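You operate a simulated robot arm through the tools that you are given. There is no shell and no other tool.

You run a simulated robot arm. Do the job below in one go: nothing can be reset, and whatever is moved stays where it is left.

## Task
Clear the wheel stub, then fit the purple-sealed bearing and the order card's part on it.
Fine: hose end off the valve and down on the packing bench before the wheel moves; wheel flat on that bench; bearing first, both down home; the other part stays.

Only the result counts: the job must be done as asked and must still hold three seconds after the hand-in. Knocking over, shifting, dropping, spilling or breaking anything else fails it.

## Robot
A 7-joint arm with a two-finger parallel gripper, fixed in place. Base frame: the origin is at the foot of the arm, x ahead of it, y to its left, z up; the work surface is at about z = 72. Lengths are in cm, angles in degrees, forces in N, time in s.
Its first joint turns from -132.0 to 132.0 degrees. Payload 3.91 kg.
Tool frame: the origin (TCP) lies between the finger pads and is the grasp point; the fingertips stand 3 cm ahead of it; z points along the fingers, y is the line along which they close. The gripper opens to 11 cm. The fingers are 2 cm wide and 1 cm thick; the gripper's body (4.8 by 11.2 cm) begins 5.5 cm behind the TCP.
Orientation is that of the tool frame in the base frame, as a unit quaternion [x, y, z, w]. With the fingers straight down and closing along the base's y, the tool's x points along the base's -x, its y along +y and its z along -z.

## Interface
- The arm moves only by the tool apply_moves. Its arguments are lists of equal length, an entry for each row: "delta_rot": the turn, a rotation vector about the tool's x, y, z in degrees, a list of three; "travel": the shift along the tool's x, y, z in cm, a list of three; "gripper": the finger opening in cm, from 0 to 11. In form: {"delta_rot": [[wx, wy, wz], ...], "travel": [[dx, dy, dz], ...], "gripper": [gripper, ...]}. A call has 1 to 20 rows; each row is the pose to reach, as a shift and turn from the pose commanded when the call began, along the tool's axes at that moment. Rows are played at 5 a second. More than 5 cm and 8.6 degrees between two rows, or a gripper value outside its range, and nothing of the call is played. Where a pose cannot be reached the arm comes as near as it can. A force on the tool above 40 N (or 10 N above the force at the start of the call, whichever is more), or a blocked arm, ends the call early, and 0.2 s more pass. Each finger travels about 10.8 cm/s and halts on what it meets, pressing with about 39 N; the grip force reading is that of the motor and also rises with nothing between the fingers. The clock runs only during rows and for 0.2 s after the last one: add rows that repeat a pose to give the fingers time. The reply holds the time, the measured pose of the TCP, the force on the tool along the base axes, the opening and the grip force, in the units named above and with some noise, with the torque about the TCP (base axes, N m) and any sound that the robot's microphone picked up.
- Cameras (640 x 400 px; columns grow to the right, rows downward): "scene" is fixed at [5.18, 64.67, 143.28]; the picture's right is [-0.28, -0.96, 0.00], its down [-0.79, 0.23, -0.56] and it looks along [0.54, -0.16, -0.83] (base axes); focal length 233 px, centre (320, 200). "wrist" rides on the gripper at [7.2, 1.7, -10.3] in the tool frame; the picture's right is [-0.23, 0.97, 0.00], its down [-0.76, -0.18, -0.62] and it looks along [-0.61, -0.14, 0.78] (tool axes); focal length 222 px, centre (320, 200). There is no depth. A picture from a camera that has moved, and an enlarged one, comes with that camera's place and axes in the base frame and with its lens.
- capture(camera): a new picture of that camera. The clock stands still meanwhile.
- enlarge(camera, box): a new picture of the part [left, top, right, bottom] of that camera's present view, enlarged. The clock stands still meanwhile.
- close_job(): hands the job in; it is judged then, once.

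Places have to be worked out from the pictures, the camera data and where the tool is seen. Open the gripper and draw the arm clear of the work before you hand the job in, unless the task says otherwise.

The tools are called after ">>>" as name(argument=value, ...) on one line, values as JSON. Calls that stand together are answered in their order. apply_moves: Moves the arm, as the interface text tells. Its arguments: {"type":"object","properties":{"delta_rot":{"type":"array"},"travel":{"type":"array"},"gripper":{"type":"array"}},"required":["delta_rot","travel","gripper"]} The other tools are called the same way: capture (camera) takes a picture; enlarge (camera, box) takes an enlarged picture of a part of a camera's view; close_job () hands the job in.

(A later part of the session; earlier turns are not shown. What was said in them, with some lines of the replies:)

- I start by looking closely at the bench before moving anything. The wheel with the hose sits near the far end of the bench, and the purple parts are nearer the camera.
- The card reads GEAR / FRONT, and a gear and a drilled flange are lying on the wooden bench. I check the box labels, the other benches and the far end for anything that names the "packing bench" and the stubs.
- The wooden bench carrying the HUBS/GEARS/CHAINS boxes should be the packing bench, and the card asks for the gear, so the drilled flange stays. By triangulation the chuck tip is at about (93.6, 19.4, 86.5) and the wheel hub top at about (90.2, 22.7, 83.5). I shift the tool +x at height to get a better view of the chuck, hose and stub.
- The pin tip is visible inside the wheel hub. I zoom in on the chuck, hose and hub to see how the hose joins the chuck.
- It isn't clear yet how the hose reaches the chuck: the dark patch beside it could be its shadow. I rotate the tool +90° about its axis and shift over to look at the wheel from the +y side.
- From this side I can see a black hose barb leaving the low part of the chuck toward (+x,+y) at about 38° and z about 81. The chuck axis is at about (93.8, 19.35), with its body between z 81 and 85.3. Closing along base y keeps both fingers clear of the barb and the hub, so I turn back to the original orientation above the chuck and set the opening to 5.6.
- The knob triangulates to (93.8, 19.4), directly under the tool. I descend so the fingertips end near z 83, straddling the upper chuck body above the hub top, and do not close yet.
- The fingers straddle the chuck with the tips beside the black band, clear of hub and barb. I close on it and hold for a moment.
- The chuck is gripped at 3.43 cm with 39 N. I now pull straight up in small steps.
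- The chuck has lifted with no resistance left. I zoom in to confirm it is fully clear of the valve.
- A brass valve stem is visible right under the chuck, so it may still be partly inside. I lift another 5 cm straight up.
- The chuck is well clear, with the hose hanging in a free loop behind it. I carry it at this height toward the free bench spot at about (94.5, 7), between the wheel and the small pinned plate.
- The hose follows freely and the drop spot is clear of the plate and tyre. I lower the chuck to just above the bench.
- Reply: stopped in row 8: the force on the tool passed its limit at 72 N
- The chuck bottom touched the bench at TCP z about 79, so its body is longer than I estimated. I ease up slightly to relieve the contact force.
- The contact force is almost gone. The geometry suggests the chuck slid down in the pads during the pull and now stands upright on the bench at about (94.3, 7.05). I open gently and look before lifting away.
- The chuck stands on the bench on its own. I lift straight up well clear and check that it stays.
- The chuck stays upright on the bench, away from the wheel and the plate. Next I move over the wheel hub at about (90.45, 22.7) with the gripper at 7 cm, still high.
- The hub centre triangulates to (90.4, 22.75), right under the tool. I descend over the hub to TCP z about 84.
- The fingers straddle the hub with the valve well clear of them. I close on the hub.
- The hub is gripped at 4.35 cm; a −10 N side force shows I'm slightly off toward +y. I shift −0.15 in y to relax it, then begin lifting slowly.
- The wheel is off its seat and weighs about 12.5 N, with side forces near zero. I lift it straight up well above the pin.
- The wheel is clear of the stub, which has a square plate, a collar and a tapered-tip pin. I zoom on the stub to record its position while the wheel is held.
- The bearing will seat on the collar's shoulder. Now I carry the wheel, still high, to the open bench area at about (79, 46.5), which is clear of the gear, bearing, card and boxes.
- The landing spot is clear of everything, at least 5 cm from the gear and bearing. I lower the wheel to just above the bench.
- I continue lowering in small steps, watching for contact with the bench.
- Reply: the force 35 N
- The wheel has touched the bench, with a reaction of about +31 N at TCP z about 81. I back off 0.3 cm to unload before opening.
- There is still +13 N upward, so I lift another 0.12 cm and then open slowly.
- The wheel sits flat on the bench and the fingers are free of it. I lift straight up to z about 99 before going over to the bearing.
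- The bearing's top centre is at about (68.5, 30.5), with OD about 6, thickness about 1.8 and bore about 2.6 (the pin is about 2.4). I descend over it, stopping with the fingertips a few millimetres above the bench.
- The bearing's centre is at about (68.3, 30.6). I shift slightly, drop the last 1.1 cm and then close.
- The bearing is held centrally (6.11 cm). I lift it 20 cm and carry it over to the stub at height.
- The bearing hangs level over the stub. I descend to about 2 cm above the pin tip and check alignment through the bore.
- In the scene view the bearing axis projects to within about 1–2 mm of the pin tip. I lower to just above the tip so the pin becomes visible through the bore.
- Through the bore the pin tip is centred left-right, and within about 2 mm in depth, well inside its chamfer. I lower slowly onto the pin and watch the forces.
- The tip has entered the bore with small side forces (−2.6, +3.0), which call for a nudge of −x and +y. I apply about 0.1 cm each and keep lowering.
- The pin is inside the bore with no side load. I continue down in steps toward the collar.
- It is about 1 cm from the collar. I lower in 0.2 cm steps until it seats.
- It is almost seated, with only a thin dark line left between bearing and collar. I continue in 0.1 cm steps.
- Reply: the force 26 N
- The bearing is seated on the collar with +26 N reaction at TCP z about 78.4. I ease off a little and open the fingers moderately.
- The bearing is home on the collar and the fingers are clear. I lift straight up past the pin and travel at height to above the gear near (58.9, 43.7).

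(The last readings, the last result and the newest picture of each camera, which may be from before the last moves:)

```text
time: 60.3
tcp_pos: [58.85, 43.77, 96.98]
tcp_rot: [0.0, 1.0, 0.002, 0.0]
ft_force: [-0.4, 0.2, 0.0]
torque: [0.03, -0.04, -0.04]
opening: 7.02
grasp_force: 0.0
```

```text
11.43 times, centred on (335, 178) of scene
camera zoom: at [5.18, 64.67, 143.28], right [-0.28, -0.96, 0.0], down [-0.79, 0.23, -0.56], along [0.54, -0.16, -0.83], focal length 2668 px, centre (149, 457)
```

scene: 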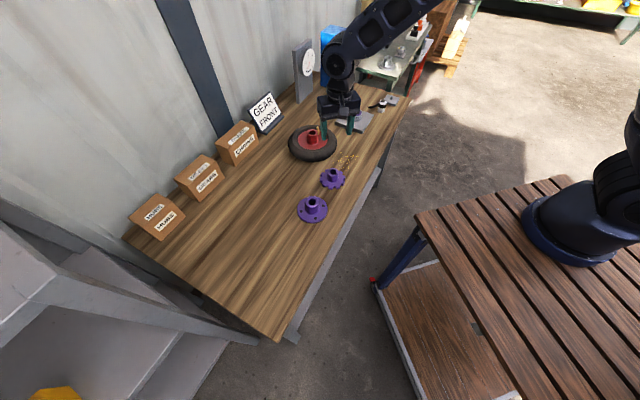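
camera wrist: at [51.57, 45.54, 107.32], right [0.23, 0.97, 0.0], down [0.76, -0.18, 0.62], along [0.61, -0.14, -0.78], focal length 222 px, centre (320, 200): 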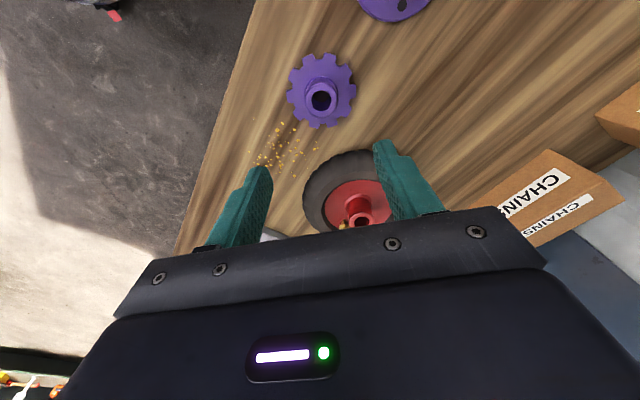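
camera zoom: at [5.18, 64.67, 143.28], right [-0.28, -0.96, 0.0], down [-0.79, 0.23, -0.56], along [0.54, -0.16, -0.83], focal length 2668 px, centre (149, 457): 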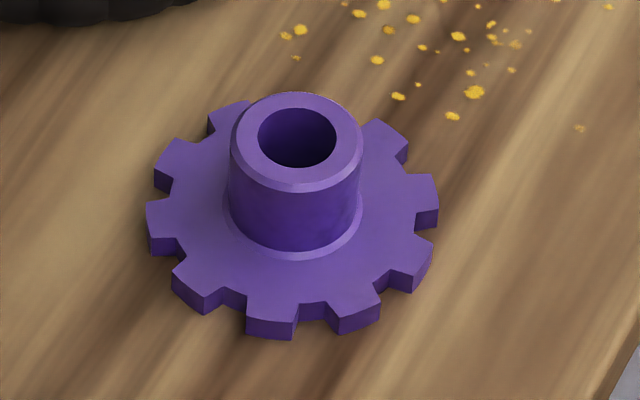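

The gear's sleeve top is near (59.5, 43.75, 76), with OD about 4.2, bore about 2.6, and its toothed plate about 1 cm thick. I correct +0.5 in x and descend to just above it for a closer check.

>>> apply_moves(delta_rot=[[0, 0, 0], [0, 0, 0], [0, 0, 0], [0, 0, 0], [0, 0, 0], [0, 0, 0]], travel=[[-0.2, 0, 4], [-0.5, 0, 8], [-0.5, 0, 12], [-0.5, 0, 15], [-0.5, 0, 17], [-0.5, 0, 17]], gripper=[7, 7, 7, 7, 7, 7])

>>> enlarge(camera="wrist", box=[230, 50, 430, 230])

>>> enlarge(camera="scene", box=[300, 140, 370, 200])

```text
time: 61.7
tcp_pos: [59.47, 43.76, 79.89]
tcp_rot: [0.0, 1.0, 0.001, 0.0]
ft_force: [-0.2, -0.4, -0.1]
torque: [0.01, 0.0, -0.04]
opening: 6.97
grasp_force: 0.1
```

```text
2.22 times, centred on (330, 140) of wrist
camera zoom: at [52.18, 45.5, 90.34], right [0.23, 0.97, 0.0], down [0.76, -0.18, 0.62], along [0.61, -0.14, -0.78], focal length 494 px, centre (298, 333)
```

zoom: 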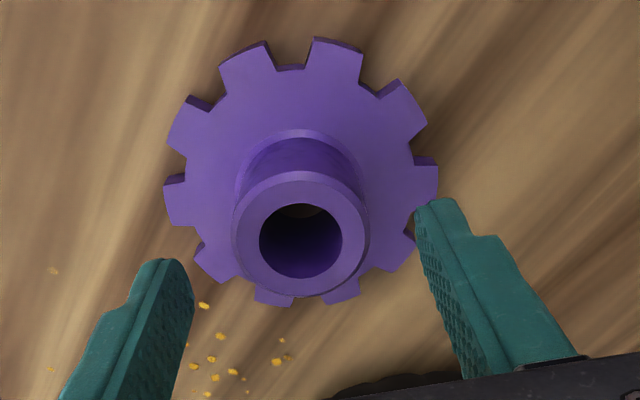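

```text
6.67 times, centred on (335, 170) of scene
camera zoom: at [5.18, 64.67, 143.28], right [-0.28, -0.96, 0.0], down [-0.79, 0.23, -0.56], along [0.54, -0.16, -0.83], focal length 1556 px, centre (220, 400)
```

zoom: 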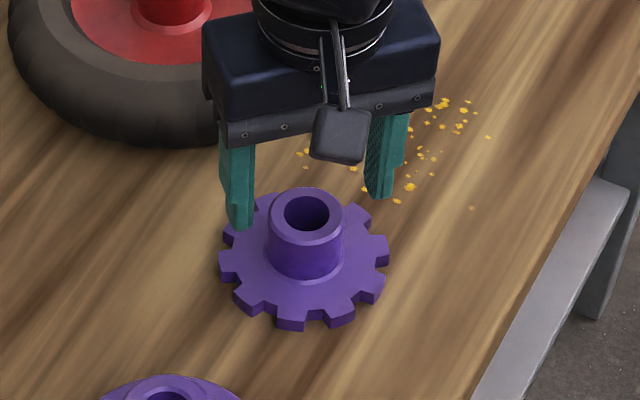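

The gear is centred under the tool (59.5, 43.8). I drop to TCP z about 76.55, with the fingertips just above the toothed plate, and close.

>>> apply_moves(delta_rot=[[0, 0, 0], [0, 0, 0], [0, 0, 0], [0, 0, 0], [0, 0, 0], [0, 0, 0], [0, 0, 0], [0, 0, 0]], travel=[[0, 0.05, 1.5], [0, 0.05, 2.8], [0, 0.05, 3.4], [0, 0.05, 3.4], [0, 0.05, 3.4], [0, 0.05, 3.4], [0, 0.05, 3.4], [0, 0.05, 3.4]], gripper=[7, 7, 7, 6, 5, 3, 2.5, 2.5])

>>> enlarge(camera="wrist", box=[230, 50, 430, 230])

>>> enlarge(camera="scene", box=[300, 140, 370, 200])

```text
time: 63.5
tcp_pos: [59.45, 43.74, 76.47]
tcp_rot: [0.0, 1.0, 0.001, 0.0]
ft_force: [-0.2, 4.5, 2.7]
torque: [-0.27, -0.04, -0.01]
opening: 4.38
grasp_force: 38.8
```

```text
2.22 times, centred on (330, 140) of wrist
camera zoom: at [52.21, 45.46, 86.96], right [0.23, 0.97, 0.0], down [0.76, -0.18, 0.62], along [0.61, -0.14, -0.78], focal length 494 px, centre (298, 333)
```

zoom: 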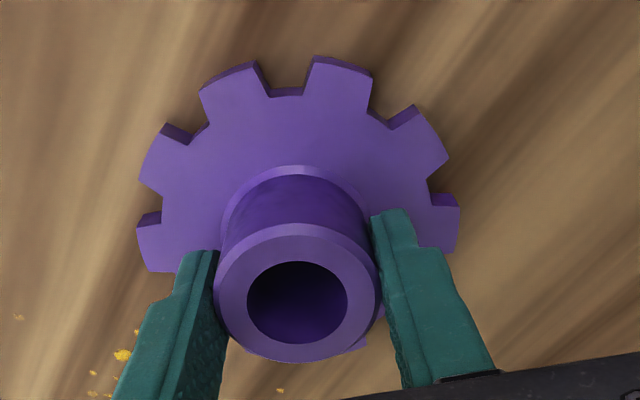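

```text
6.67 times, centred on (335, 170) of scene
camera zoom: at [5.18, 64.67, 143.28], right [-0.28, -0.96, 0.0], down [-0.79, 0.23, -0.56], along [0.54, -0.16, -0.83], focal length 1556 px, centre (220, 400)
```

zoom: 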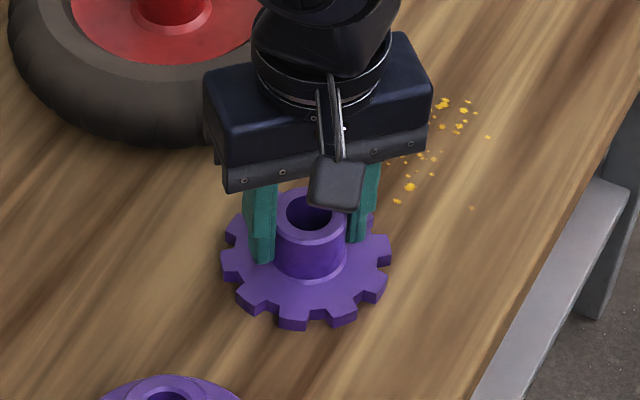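

The gear is held centred (4.38 cm). I lift it and carry it along the same high path back to the stub.

>>> apply_moves(delta_rot=[[0, 0, 0], [0, 0, 0], [0, 0, 0], [0, 0, 0], [0, 0, 0], [0, 0, 0], [0, 0, 0], [0, 0, 0], [0, 0, 0], [0, 0, 0], [0, 0, 0], [0, 0, 0], [0, 0, 0], [0, 0, 0], [0, 0, 0], [0, 0, 0], [0, 0, 0], [0, 0, 0], [0, 0, 0], [0, 0, 0]], travel=[[0, 0, -0.5], [0, 0, -2], [0, 0, -5], [0, 0, -8], [0, 0, -11], [0, 0, -14], [0, 0, -17], [0, 0, -19], [-2.5, -1.7, -19], [-5.5, -3.8, -19], [-8.5, -5.8, -19], [-11.5, -7.8, -19], [-14.5, -9.9, -19], [-17.5, -11.9, -19], [-20.5, -14, -19], [-23.5, -16, -19], [-26.5, -18.1, -19], [-29, -19.8, -19], [-30.84, -21.05, -19], [-30.84, -21.05, -19]], gripper=[2.5, 2.5, 2.5, 2.5, 2.5, 2.5, 2.5, 2.5, 2.5, 2.5, 2.5, 2.5, 2.5, 2.5, 2.5, 2.5, 2.5, 2.5, 2.5, 2.5])

>>> capture(camera="wrist")

>>> enlarge(camera="scene", box=[315, 45, 415, 135])

```text
time: 67.7
tcp_pos: [90.29, 22.74, 95.49]
tcp_rot: [0.0, 1.0, 0.001, 0.0]
ft_force: [0.5, -0.1, -7.5]
torque: [0.01, 0.01, -0.01]
opening: 4.36
grasp_force: 39.3
```

```text
taken
camera wrist: at [83.07, 24.52, 105.88], right [0.23, 0.97, 0.0], down [0.76, -0.18, 0.62], along [0.61, -0.14, -0.78], focal length 222 px, centre (320, 200)
```

wrist: 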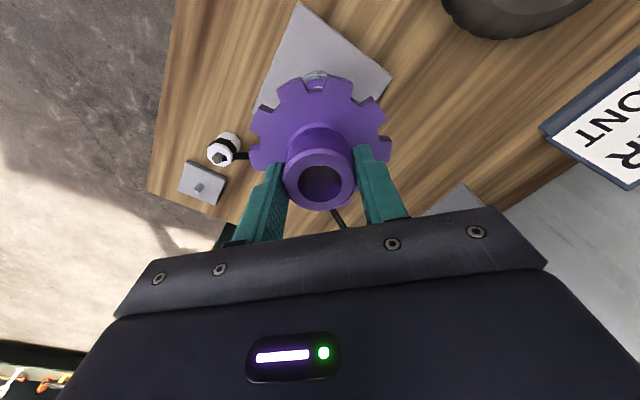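

```text
4.44 times, centred on (365, 90) of scene
camera zoom: at [5.18, 64.67, 143.28], right [-0.28, -0.96, 0.0], down [-0.79, 0.23, -0.56], along [0.54, -0.16, -0.83], focal length 1037 px, centre (120, 689)
```

zoom: 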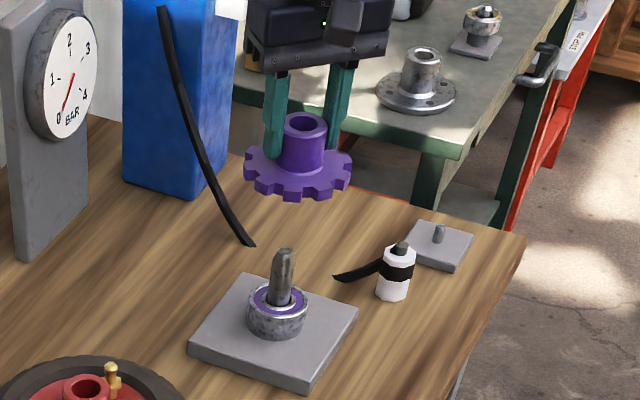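

The gear hangs level over the stub and the bearing is still home. I descend to just above the pin tip and check alignment in the scene view.

>>> apply_moves(delta_rot=[[0, 0, 0], [0, 0, 0], [0, 0, 0], [0, 0, 0], [0, 0, 0]], travel=[[0, 0, 2.5], [0, 0, 5], [0, 0, 6.5], [0, 0, 7.4], [0, 0, 7.4]], gripper=[2.5, 2.5, 2.5, 2.5, 2.5])

>>> enlarge(camera="scene", box=[330, 75, 380, 125])

>>> enlarge(camera="wrist", box=[250, 60, 400, 230])

```text
time: 68.9
tcp_pos: [90.31, 22.7, 88.07]
tcp_rot: [0.0, 1.0, 0.001, -0.001]
ft_force: [-0.2, -0.3, -8.2]
torque: [0.03, 0.0, 0.03]
opening: 4.38
grasp_force: 39.4
```

```text
8.00 times, centred on (355, 100) of scene
camera zoom: at [5.18, 64.67, 143.28], right [-0.28, -0.96, 0.0], down [-0.79, 0.23, -0.56], along [0.54, -0.16, -0.83], focal length 1867 px, centre (40, 1000)
```

zoom: 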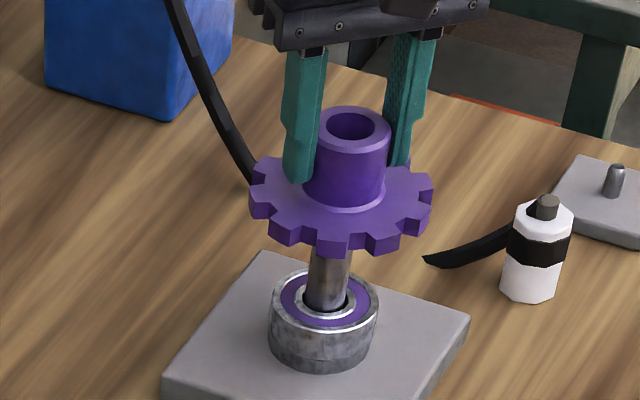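

```text
2.35 times, centred on (325, 145) of wrist
camera zoom: at [83.04, 24.49, 98.44], right [0.23, 0.97, 0.0], down [0.76, -0.18, 0.62], along [0.61, -0.14, -0.78], focal length 523 px, centre (308, 329)
```

zoom: 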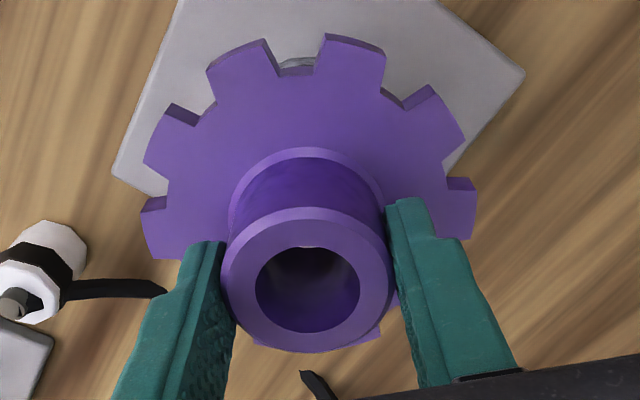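

Everything lines up. I lower slowly to start the gear on the pin.

>>> apply_moves(delta_rot=[[0, 0, 0], [0, 0, 0], [0, 0, 0], [0, 0, 0], [0, 0, 0], [0, 0, 0], [0, 0, 0]], travel=[[0, 0, 0.3], [0, 0, 0.6], [0, 0, 0.9], [0, 0, 1.2], [0, 0, 1.5], [0, 0, 1.8], [0, 0, 1.8]], gripper=[2.5, 2.5, 2.5, 2.5, 2.5, 2.5, 2.5])

>>> enlarge(camera="scene", box=[330, 75, 380, 125])

>>> enlarge(camera="wrist", box=[250, 60, 400, 230])

```text
time: 70.5
tcp_pos: [90.25, 22.6, 86.37]
tcp_rot: [0.0, 1.0, 0.001, 0.0]
ft_force: [-0.3, 0.6, -7.7]
torque: [0.01, 0.02, -0.01]
opening: 4.33
grasp_force: 39.0
```

```text
8.00 times, centred on (355, 100) of scene
camera zoom: at [5.18, 64.67, 143.28], right [-0.28, -0.96, 0.0], down [-0.79, 0.23, -0.56], along [0.54, -0.16, -0.83], focal length 1867 px, centre (40, 1000)
```

zoom: 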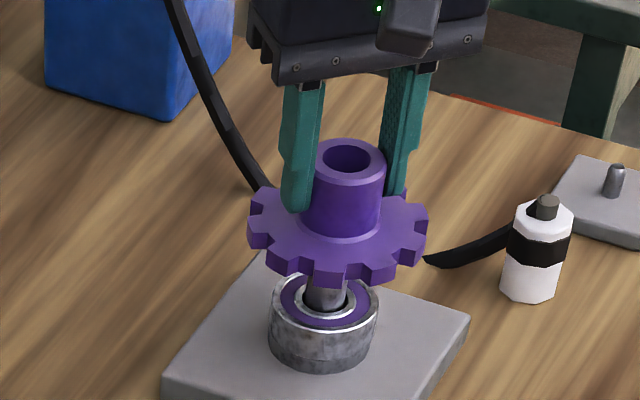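

```text
2.35 times, centred on (325, 145) of wrist
camera zoom: at [83.07, 24.41, 96.67], right [0.23, 0.97, 0.0], down [0.76, -0.18, 0.62], along [0.61, -0.14, -0.78], focal length 523 px, centre (308, 329)
```

zoom: 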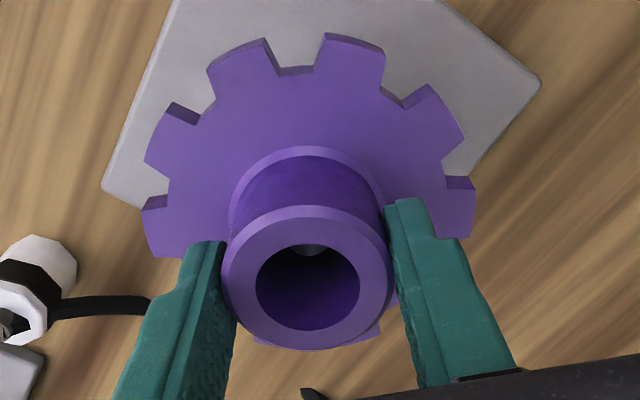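

The pin is inside the bore with no contact force. I continue down in steps.

>>> apply_moves(delta_rot=[[0, 0, 0], [0, 0, 0], [0, 0, 0], [0, 0, 0], [0, 0, 0], [0, 0, 0], [0, 0, 0], [0, 0, 0], [0, 0, 0], [0, 0, 0]], travel=[[0, 0, 0.4], [0, 0, 0.8], [0, 0, 1.3], [0, 0, 1.8], [0, 0, 2.3], [0, 0, 2.8], [0, 0, 3.3], [0, 0, 3.8], [0, 0, 4.2], [0, 0, 4.2]], gripper=[2.5, 2.5, 2.5, 2.5, 2.5, 2.5, 2.5, 2.5, 2.5, 2.5])

>>> enlarge(camera="scene", box=[330, 75, 380, 125])

```text
time: 72.7
tcp_pos: [90.3, 22.71, 82.17]
tcp_rot: [0.0, 1.0, 0.002, 0.0]
ft_force: [0.6, 0.2, -8.0]
torque: [0.01, 0.04, 0.0]
opening: 4.35
grasp_force: 38.6
```

```text
8.00 times, centred on (355, 100) of scene
camera zoom: at [5.18, 64.67, 143.28], right [-0.28, -0.96, 0.0], down [-0.79, 0.23, -0.56], along [0.54, -0.16, -0.83], focal length 1867 px, centre (40, 1000)
```

zoom: 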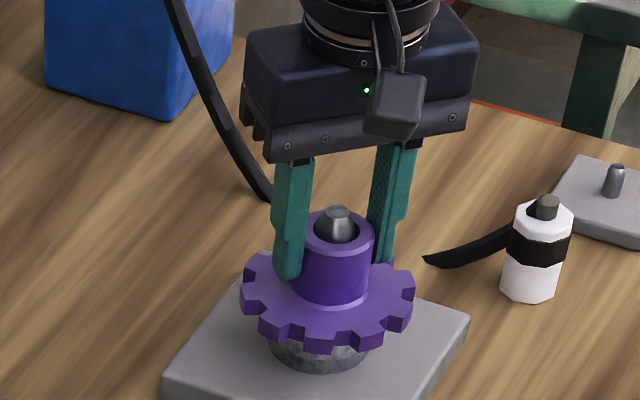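

The gear is nearly down and the pin tip shows at the top of the sleeve. I go the last part in 0.15 cm steps until it bears on the bearing.

>>> apply_moves(delta_rot=[[0, 0, 0], [0, 0, 0], [0, 0, 0], [0, 0, 0], [0, 0, 0], [0, 0, 0]], travel=[[0, 0, 0.15], [0, 0, 0.3], [0, 0, 0.45], [0, 0, 0.6], [0, 0, 0.75], [0, 0, 0.75]], gripper=[2.5, 2.5, 2.5, 2.5, 2.5, 2.5])

>>> enlarge(camera="scene", box=[330, 75, 380, 125])

```text
time: 73.6
tcp_pos: [90.53, 22.69, 81.95]
tcp_rot: [0.0, 1.0, 0.001, 0.002]
ft_force: [-1.2, -1.5, 11.7]
torque: [-0.52, 0.32, -0.02]
opening: 4.33
grasp_force: 38.9
stopped in row 4: the force on the tool passed its limit at 44 N (the readings are from after the stop); the commanded pose is now the measured one
```

```text
8.00 times, centred on (355, 100) of scene
camera zoom: at [5.18, 64.67, 143.28], right [-0.28, -0.96, 0.0], down [-0.79, 0.23, -0.56], along [0.54, -0.16, -0.83], focal length 1867 px, centre (40, 1000)
```

zoom: 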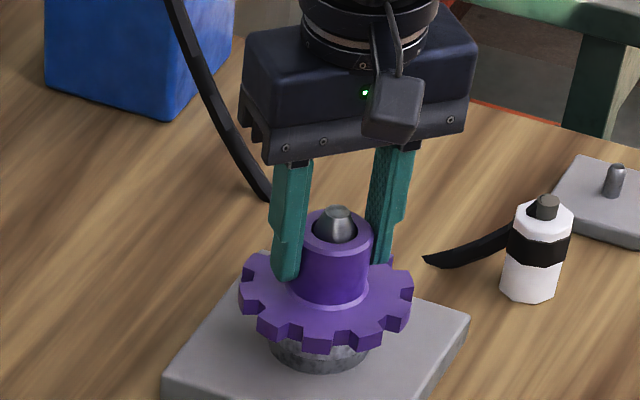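

Contact came at TCP z about 81.95, a few millimetres earlier than I predicted (about 81.4). I zoom in on the gear/bearing interface to see whether the gear is really home.

>>> enlarge(camera="scene", box=[340, 95, 370, 125])

>>> enlarge(camera="wrist", box=[250, 60, 400, 230])

```text
13.33 times, centred on (355, 110) of scene
camera zoom: at [5.18, 64.67, 143.28], right [-0.28, -0.96, 0.0], down [-0.79, 0.23, -0.56], along [0.54, -0.16, -0.83], focal length 3112 px, centre (-147, 1400)
```

zoom: 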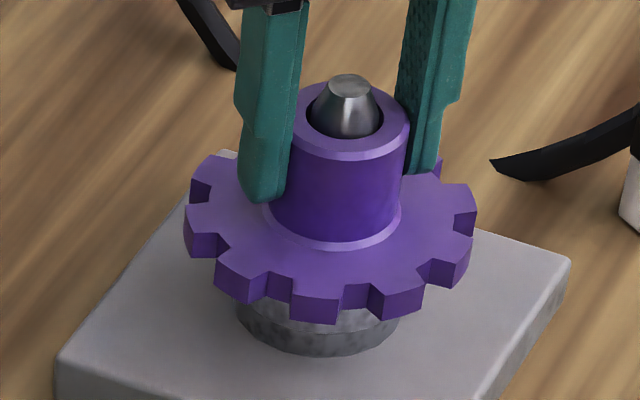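

```text
2.35 times, centred on (325, 145) of wrist
camera zoom: at [83.14, 24.45, 92.34], right [0.23, 0.97, 0.0], down [0.76, -0.18, 0.63], along [0.61, -0.14, -0.78], focal length 523 px, centre (308, 329)
```

zoom: 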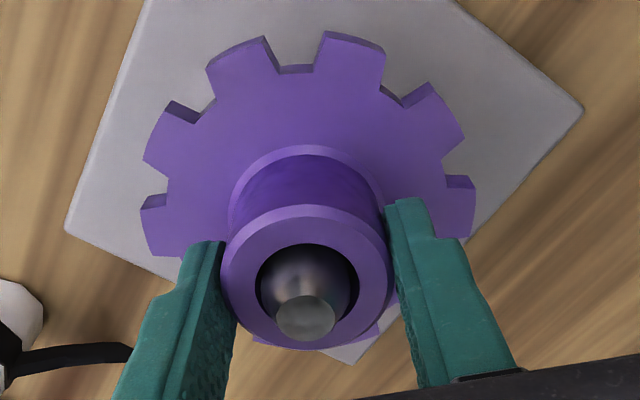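

The wrist view shows the gear slipped about 0.45 cm lower in the pads during pickup. That puts its underside at about 76.85, matching the bearing top at about 76.85, so it is home and was pressed with up to 44 N. I relax the contact, recentre slightly and open.

>>> apply_moves(delta_rot=[[0, 0, 0], [0, 0.2, 0], [0, 0.2, 0], [0, 0.2, 0], [0, 0.2, 0], [0, 0.2, 0], [0, 0.2, 0]], travel=[[0.1, 0, -0.05], [0.2, 0.05, -0.1], [0.2, 0.05, -0.1], [0.2, 0.05, -0.1], [0.2, 0.05, -0.1], [0.2, 0.05, -0.1], [0.2, 0.05, -0.1]], gripper=[2.5, 2.5, 4.4, 4.9, 5.6, 6.4, 7])

>>> enlarge(camera="scene", box=[340, 95, 370, 125])

>>> enlarge(camera="wrist", box=[250, 60, 400, 230])

```text
time: 75.2
tcp_pos: [90.15, 22.77, 81.95]
tcp_rot: [0.0, 1.0, 0.001, 0.0]
ft_force: [-0.7, 0.7, -1.1]
torque: [0.0, 0.02, -0.02]
opening: 6.99
grasp_force: 0.1
```

```text
13.33 times, centred on (355, 110) of scene
camera zoom: at [5.18, 64.67, 143.28], right [-0.28, -0.96, 0.0], down [-0.79, 0.23, -0.56], along [0.54, -0.16, -0.83], focal length 3112 px, centre (-147, 1400)
```

zoom: 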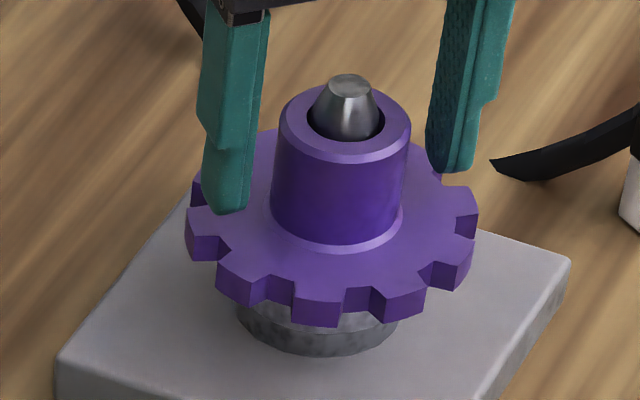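

```text
2.35 times, centred on (325, 145) of wrist
camera zoom: at [82.97, 24.51, 92.34], right [0.23, 0.97, 0.0], down [0.76, -0.18, 0.62], along [0.61, -0.14, -0.78], focal length 523 px, centre (308, 329)
```

zoom: 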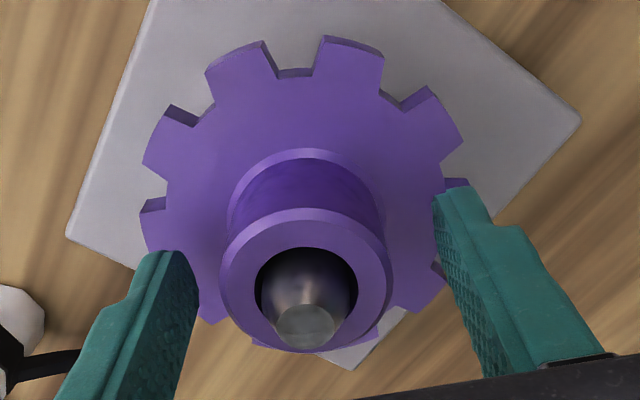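

The gear sits level and did not move when released. I lift straight up and away, then inspect the whole bench.

>>> apply_moves(delta_rot=[[0, 0, 0], [0, 0, 0], [0, 0, 0], [0, 0, 0], [0, 0, 0], [0, 0, 0], [0, 0, 0], [0, 0, 0], [0, 0, 0], [0, 0, 0], [0, 0, 0]], travel=[[0, 0, -1], [0, 0, -3], [0, 0, -6], [0, 0, -10], [0, 0, -14], [0, 0, -18], [3, 0, -21], [7, 0, -23], [11, 0, -24], [14, 0, -24], [14, 0, -24]], gripper=[7, 7, 7, 7, 7, 7, 8, 9, 10, 11, 11])

>>> capture(camera="wrist")

>>> capture(camera="scene")

>>> enlarge(camera="scene", box=[325, 80, 405, 135])

```text
time: 77.6
tcp_pos: [76.29, 22.81, 106.01]
tcp_rot: [0.0, 1.0, 0.001, 0.0]
ft_force: [0.1, -0.1, -0.3]
torque: [-0.01, 0.01, 0.01]
opening: 10.98
grasp_force: 0.0
```

```text
taken
camera wrist: at [69.05, 24.44, 116.41], right [0.23, 0.97, 0.0], down [0.76, -0.18, 0.62], along [0.61, -0.14, -0.78], focal length 222 px, centre (320, 200)
```

wrist: 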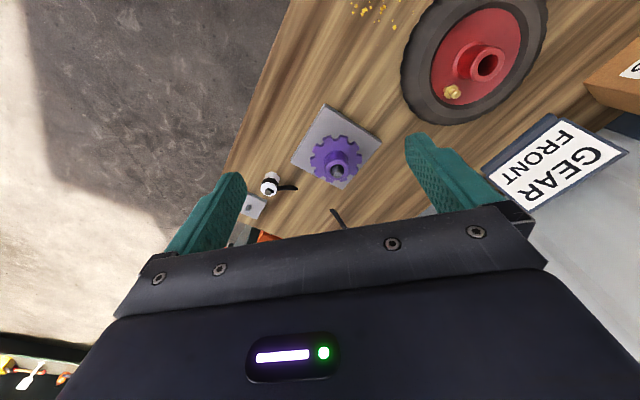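

```text
taken
```

scene: 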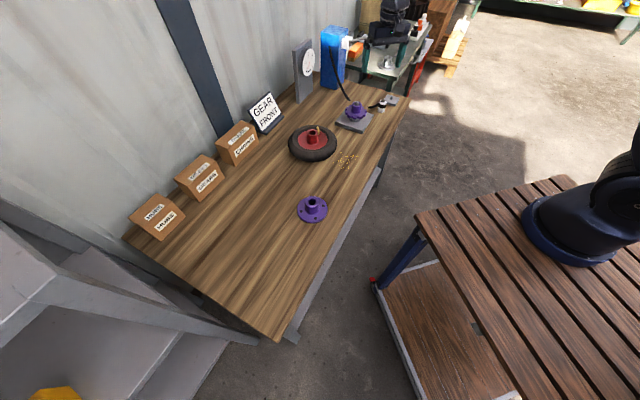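

```text
7.27 times, centred on (365, 108) of scene
camera zoom: at [5.18, 64.67, 143.28], right [-0.28, -0.96, 0.0], down [-0.79, 0.23, -0.56], along [0.54, -0.16, -0.83], focal length 1698 px, centre (-7, 873)
```

zoom: 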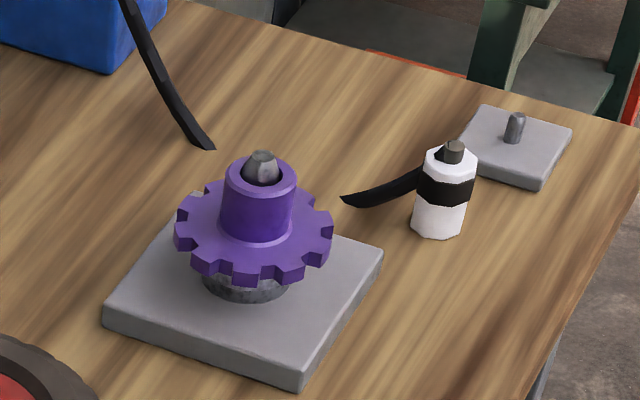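

The gear and bearing are stacked on the stub, the chuck stands on the bench and the flange is untouched. I make a last check of the wheel's flatness and the stack from this viewpoint.

>>> enlarge(camera="scene", box=[275, 110, 355, 170])

>>> enlarge(camera="wrist", box=[270, 90, 400, 200])

```text
6.67 times, centred on (315, 140) of scene
camera zoom: at [5.18, 64.67, 143.28], right [-0.28, -0.96, 0.0], down [-0.79, 0.23, -0.56], along [0.54, -0.16, -0.83], focal length 1556 px, centre (353, 600)
```

zoom: 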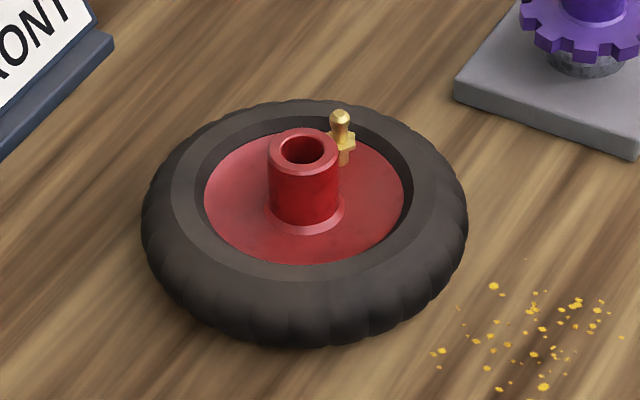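

```text
3.64 times, centred on (335, 145) of wrist
camera zoom: at [69.05, 24.44, 116.41], right [0.23, 0.97, 0.0], down [0.76, -0.18, 0.62], along [0.61, -0.14, -0.78], focal length 808 px, centre (266, 400)
```

zoom: 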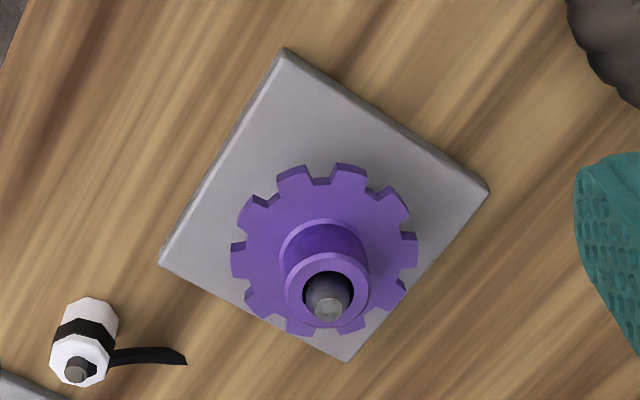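

The wheel lies flat on the packing bench and the hose end rests there too. The bearing and then the gear are home on the stub, the flange is where it was, and the gripper is open and clear, so I hand the job in.

>>> close_job()

```text
The job is handed in.
```

The job is handed in: the wheel stub is cleared, and the purple-sealed bearing and the gear are fitted on it.

- **Hose:** I pulled the hose end off the valve first and stood it upright on the packing bench. The wheel moved only after that.
- **Wheel:** It lies flat on the packing bench, clear of the other parts.
- **Bearing:** It went on first and is down on the stub's collar.
- **Gear:** The card reads "GEAR FRONT", so I fitted the toothed gear, with its sleeve up. It sits on top of the bearing and was pressed until it stopped. I took "FRONT" as part of the order name and did nothing further for it.
- **Other part:** The drilled flange was not touched.

I took the wooden bench with the HUBS, GEARS and CHAINS boxes to be the packing bench; nothing in view labels it.

In the last pictures nothing else had been knocked over or moved, and the gripper was open and clear of the work. I have not seen the judging result.
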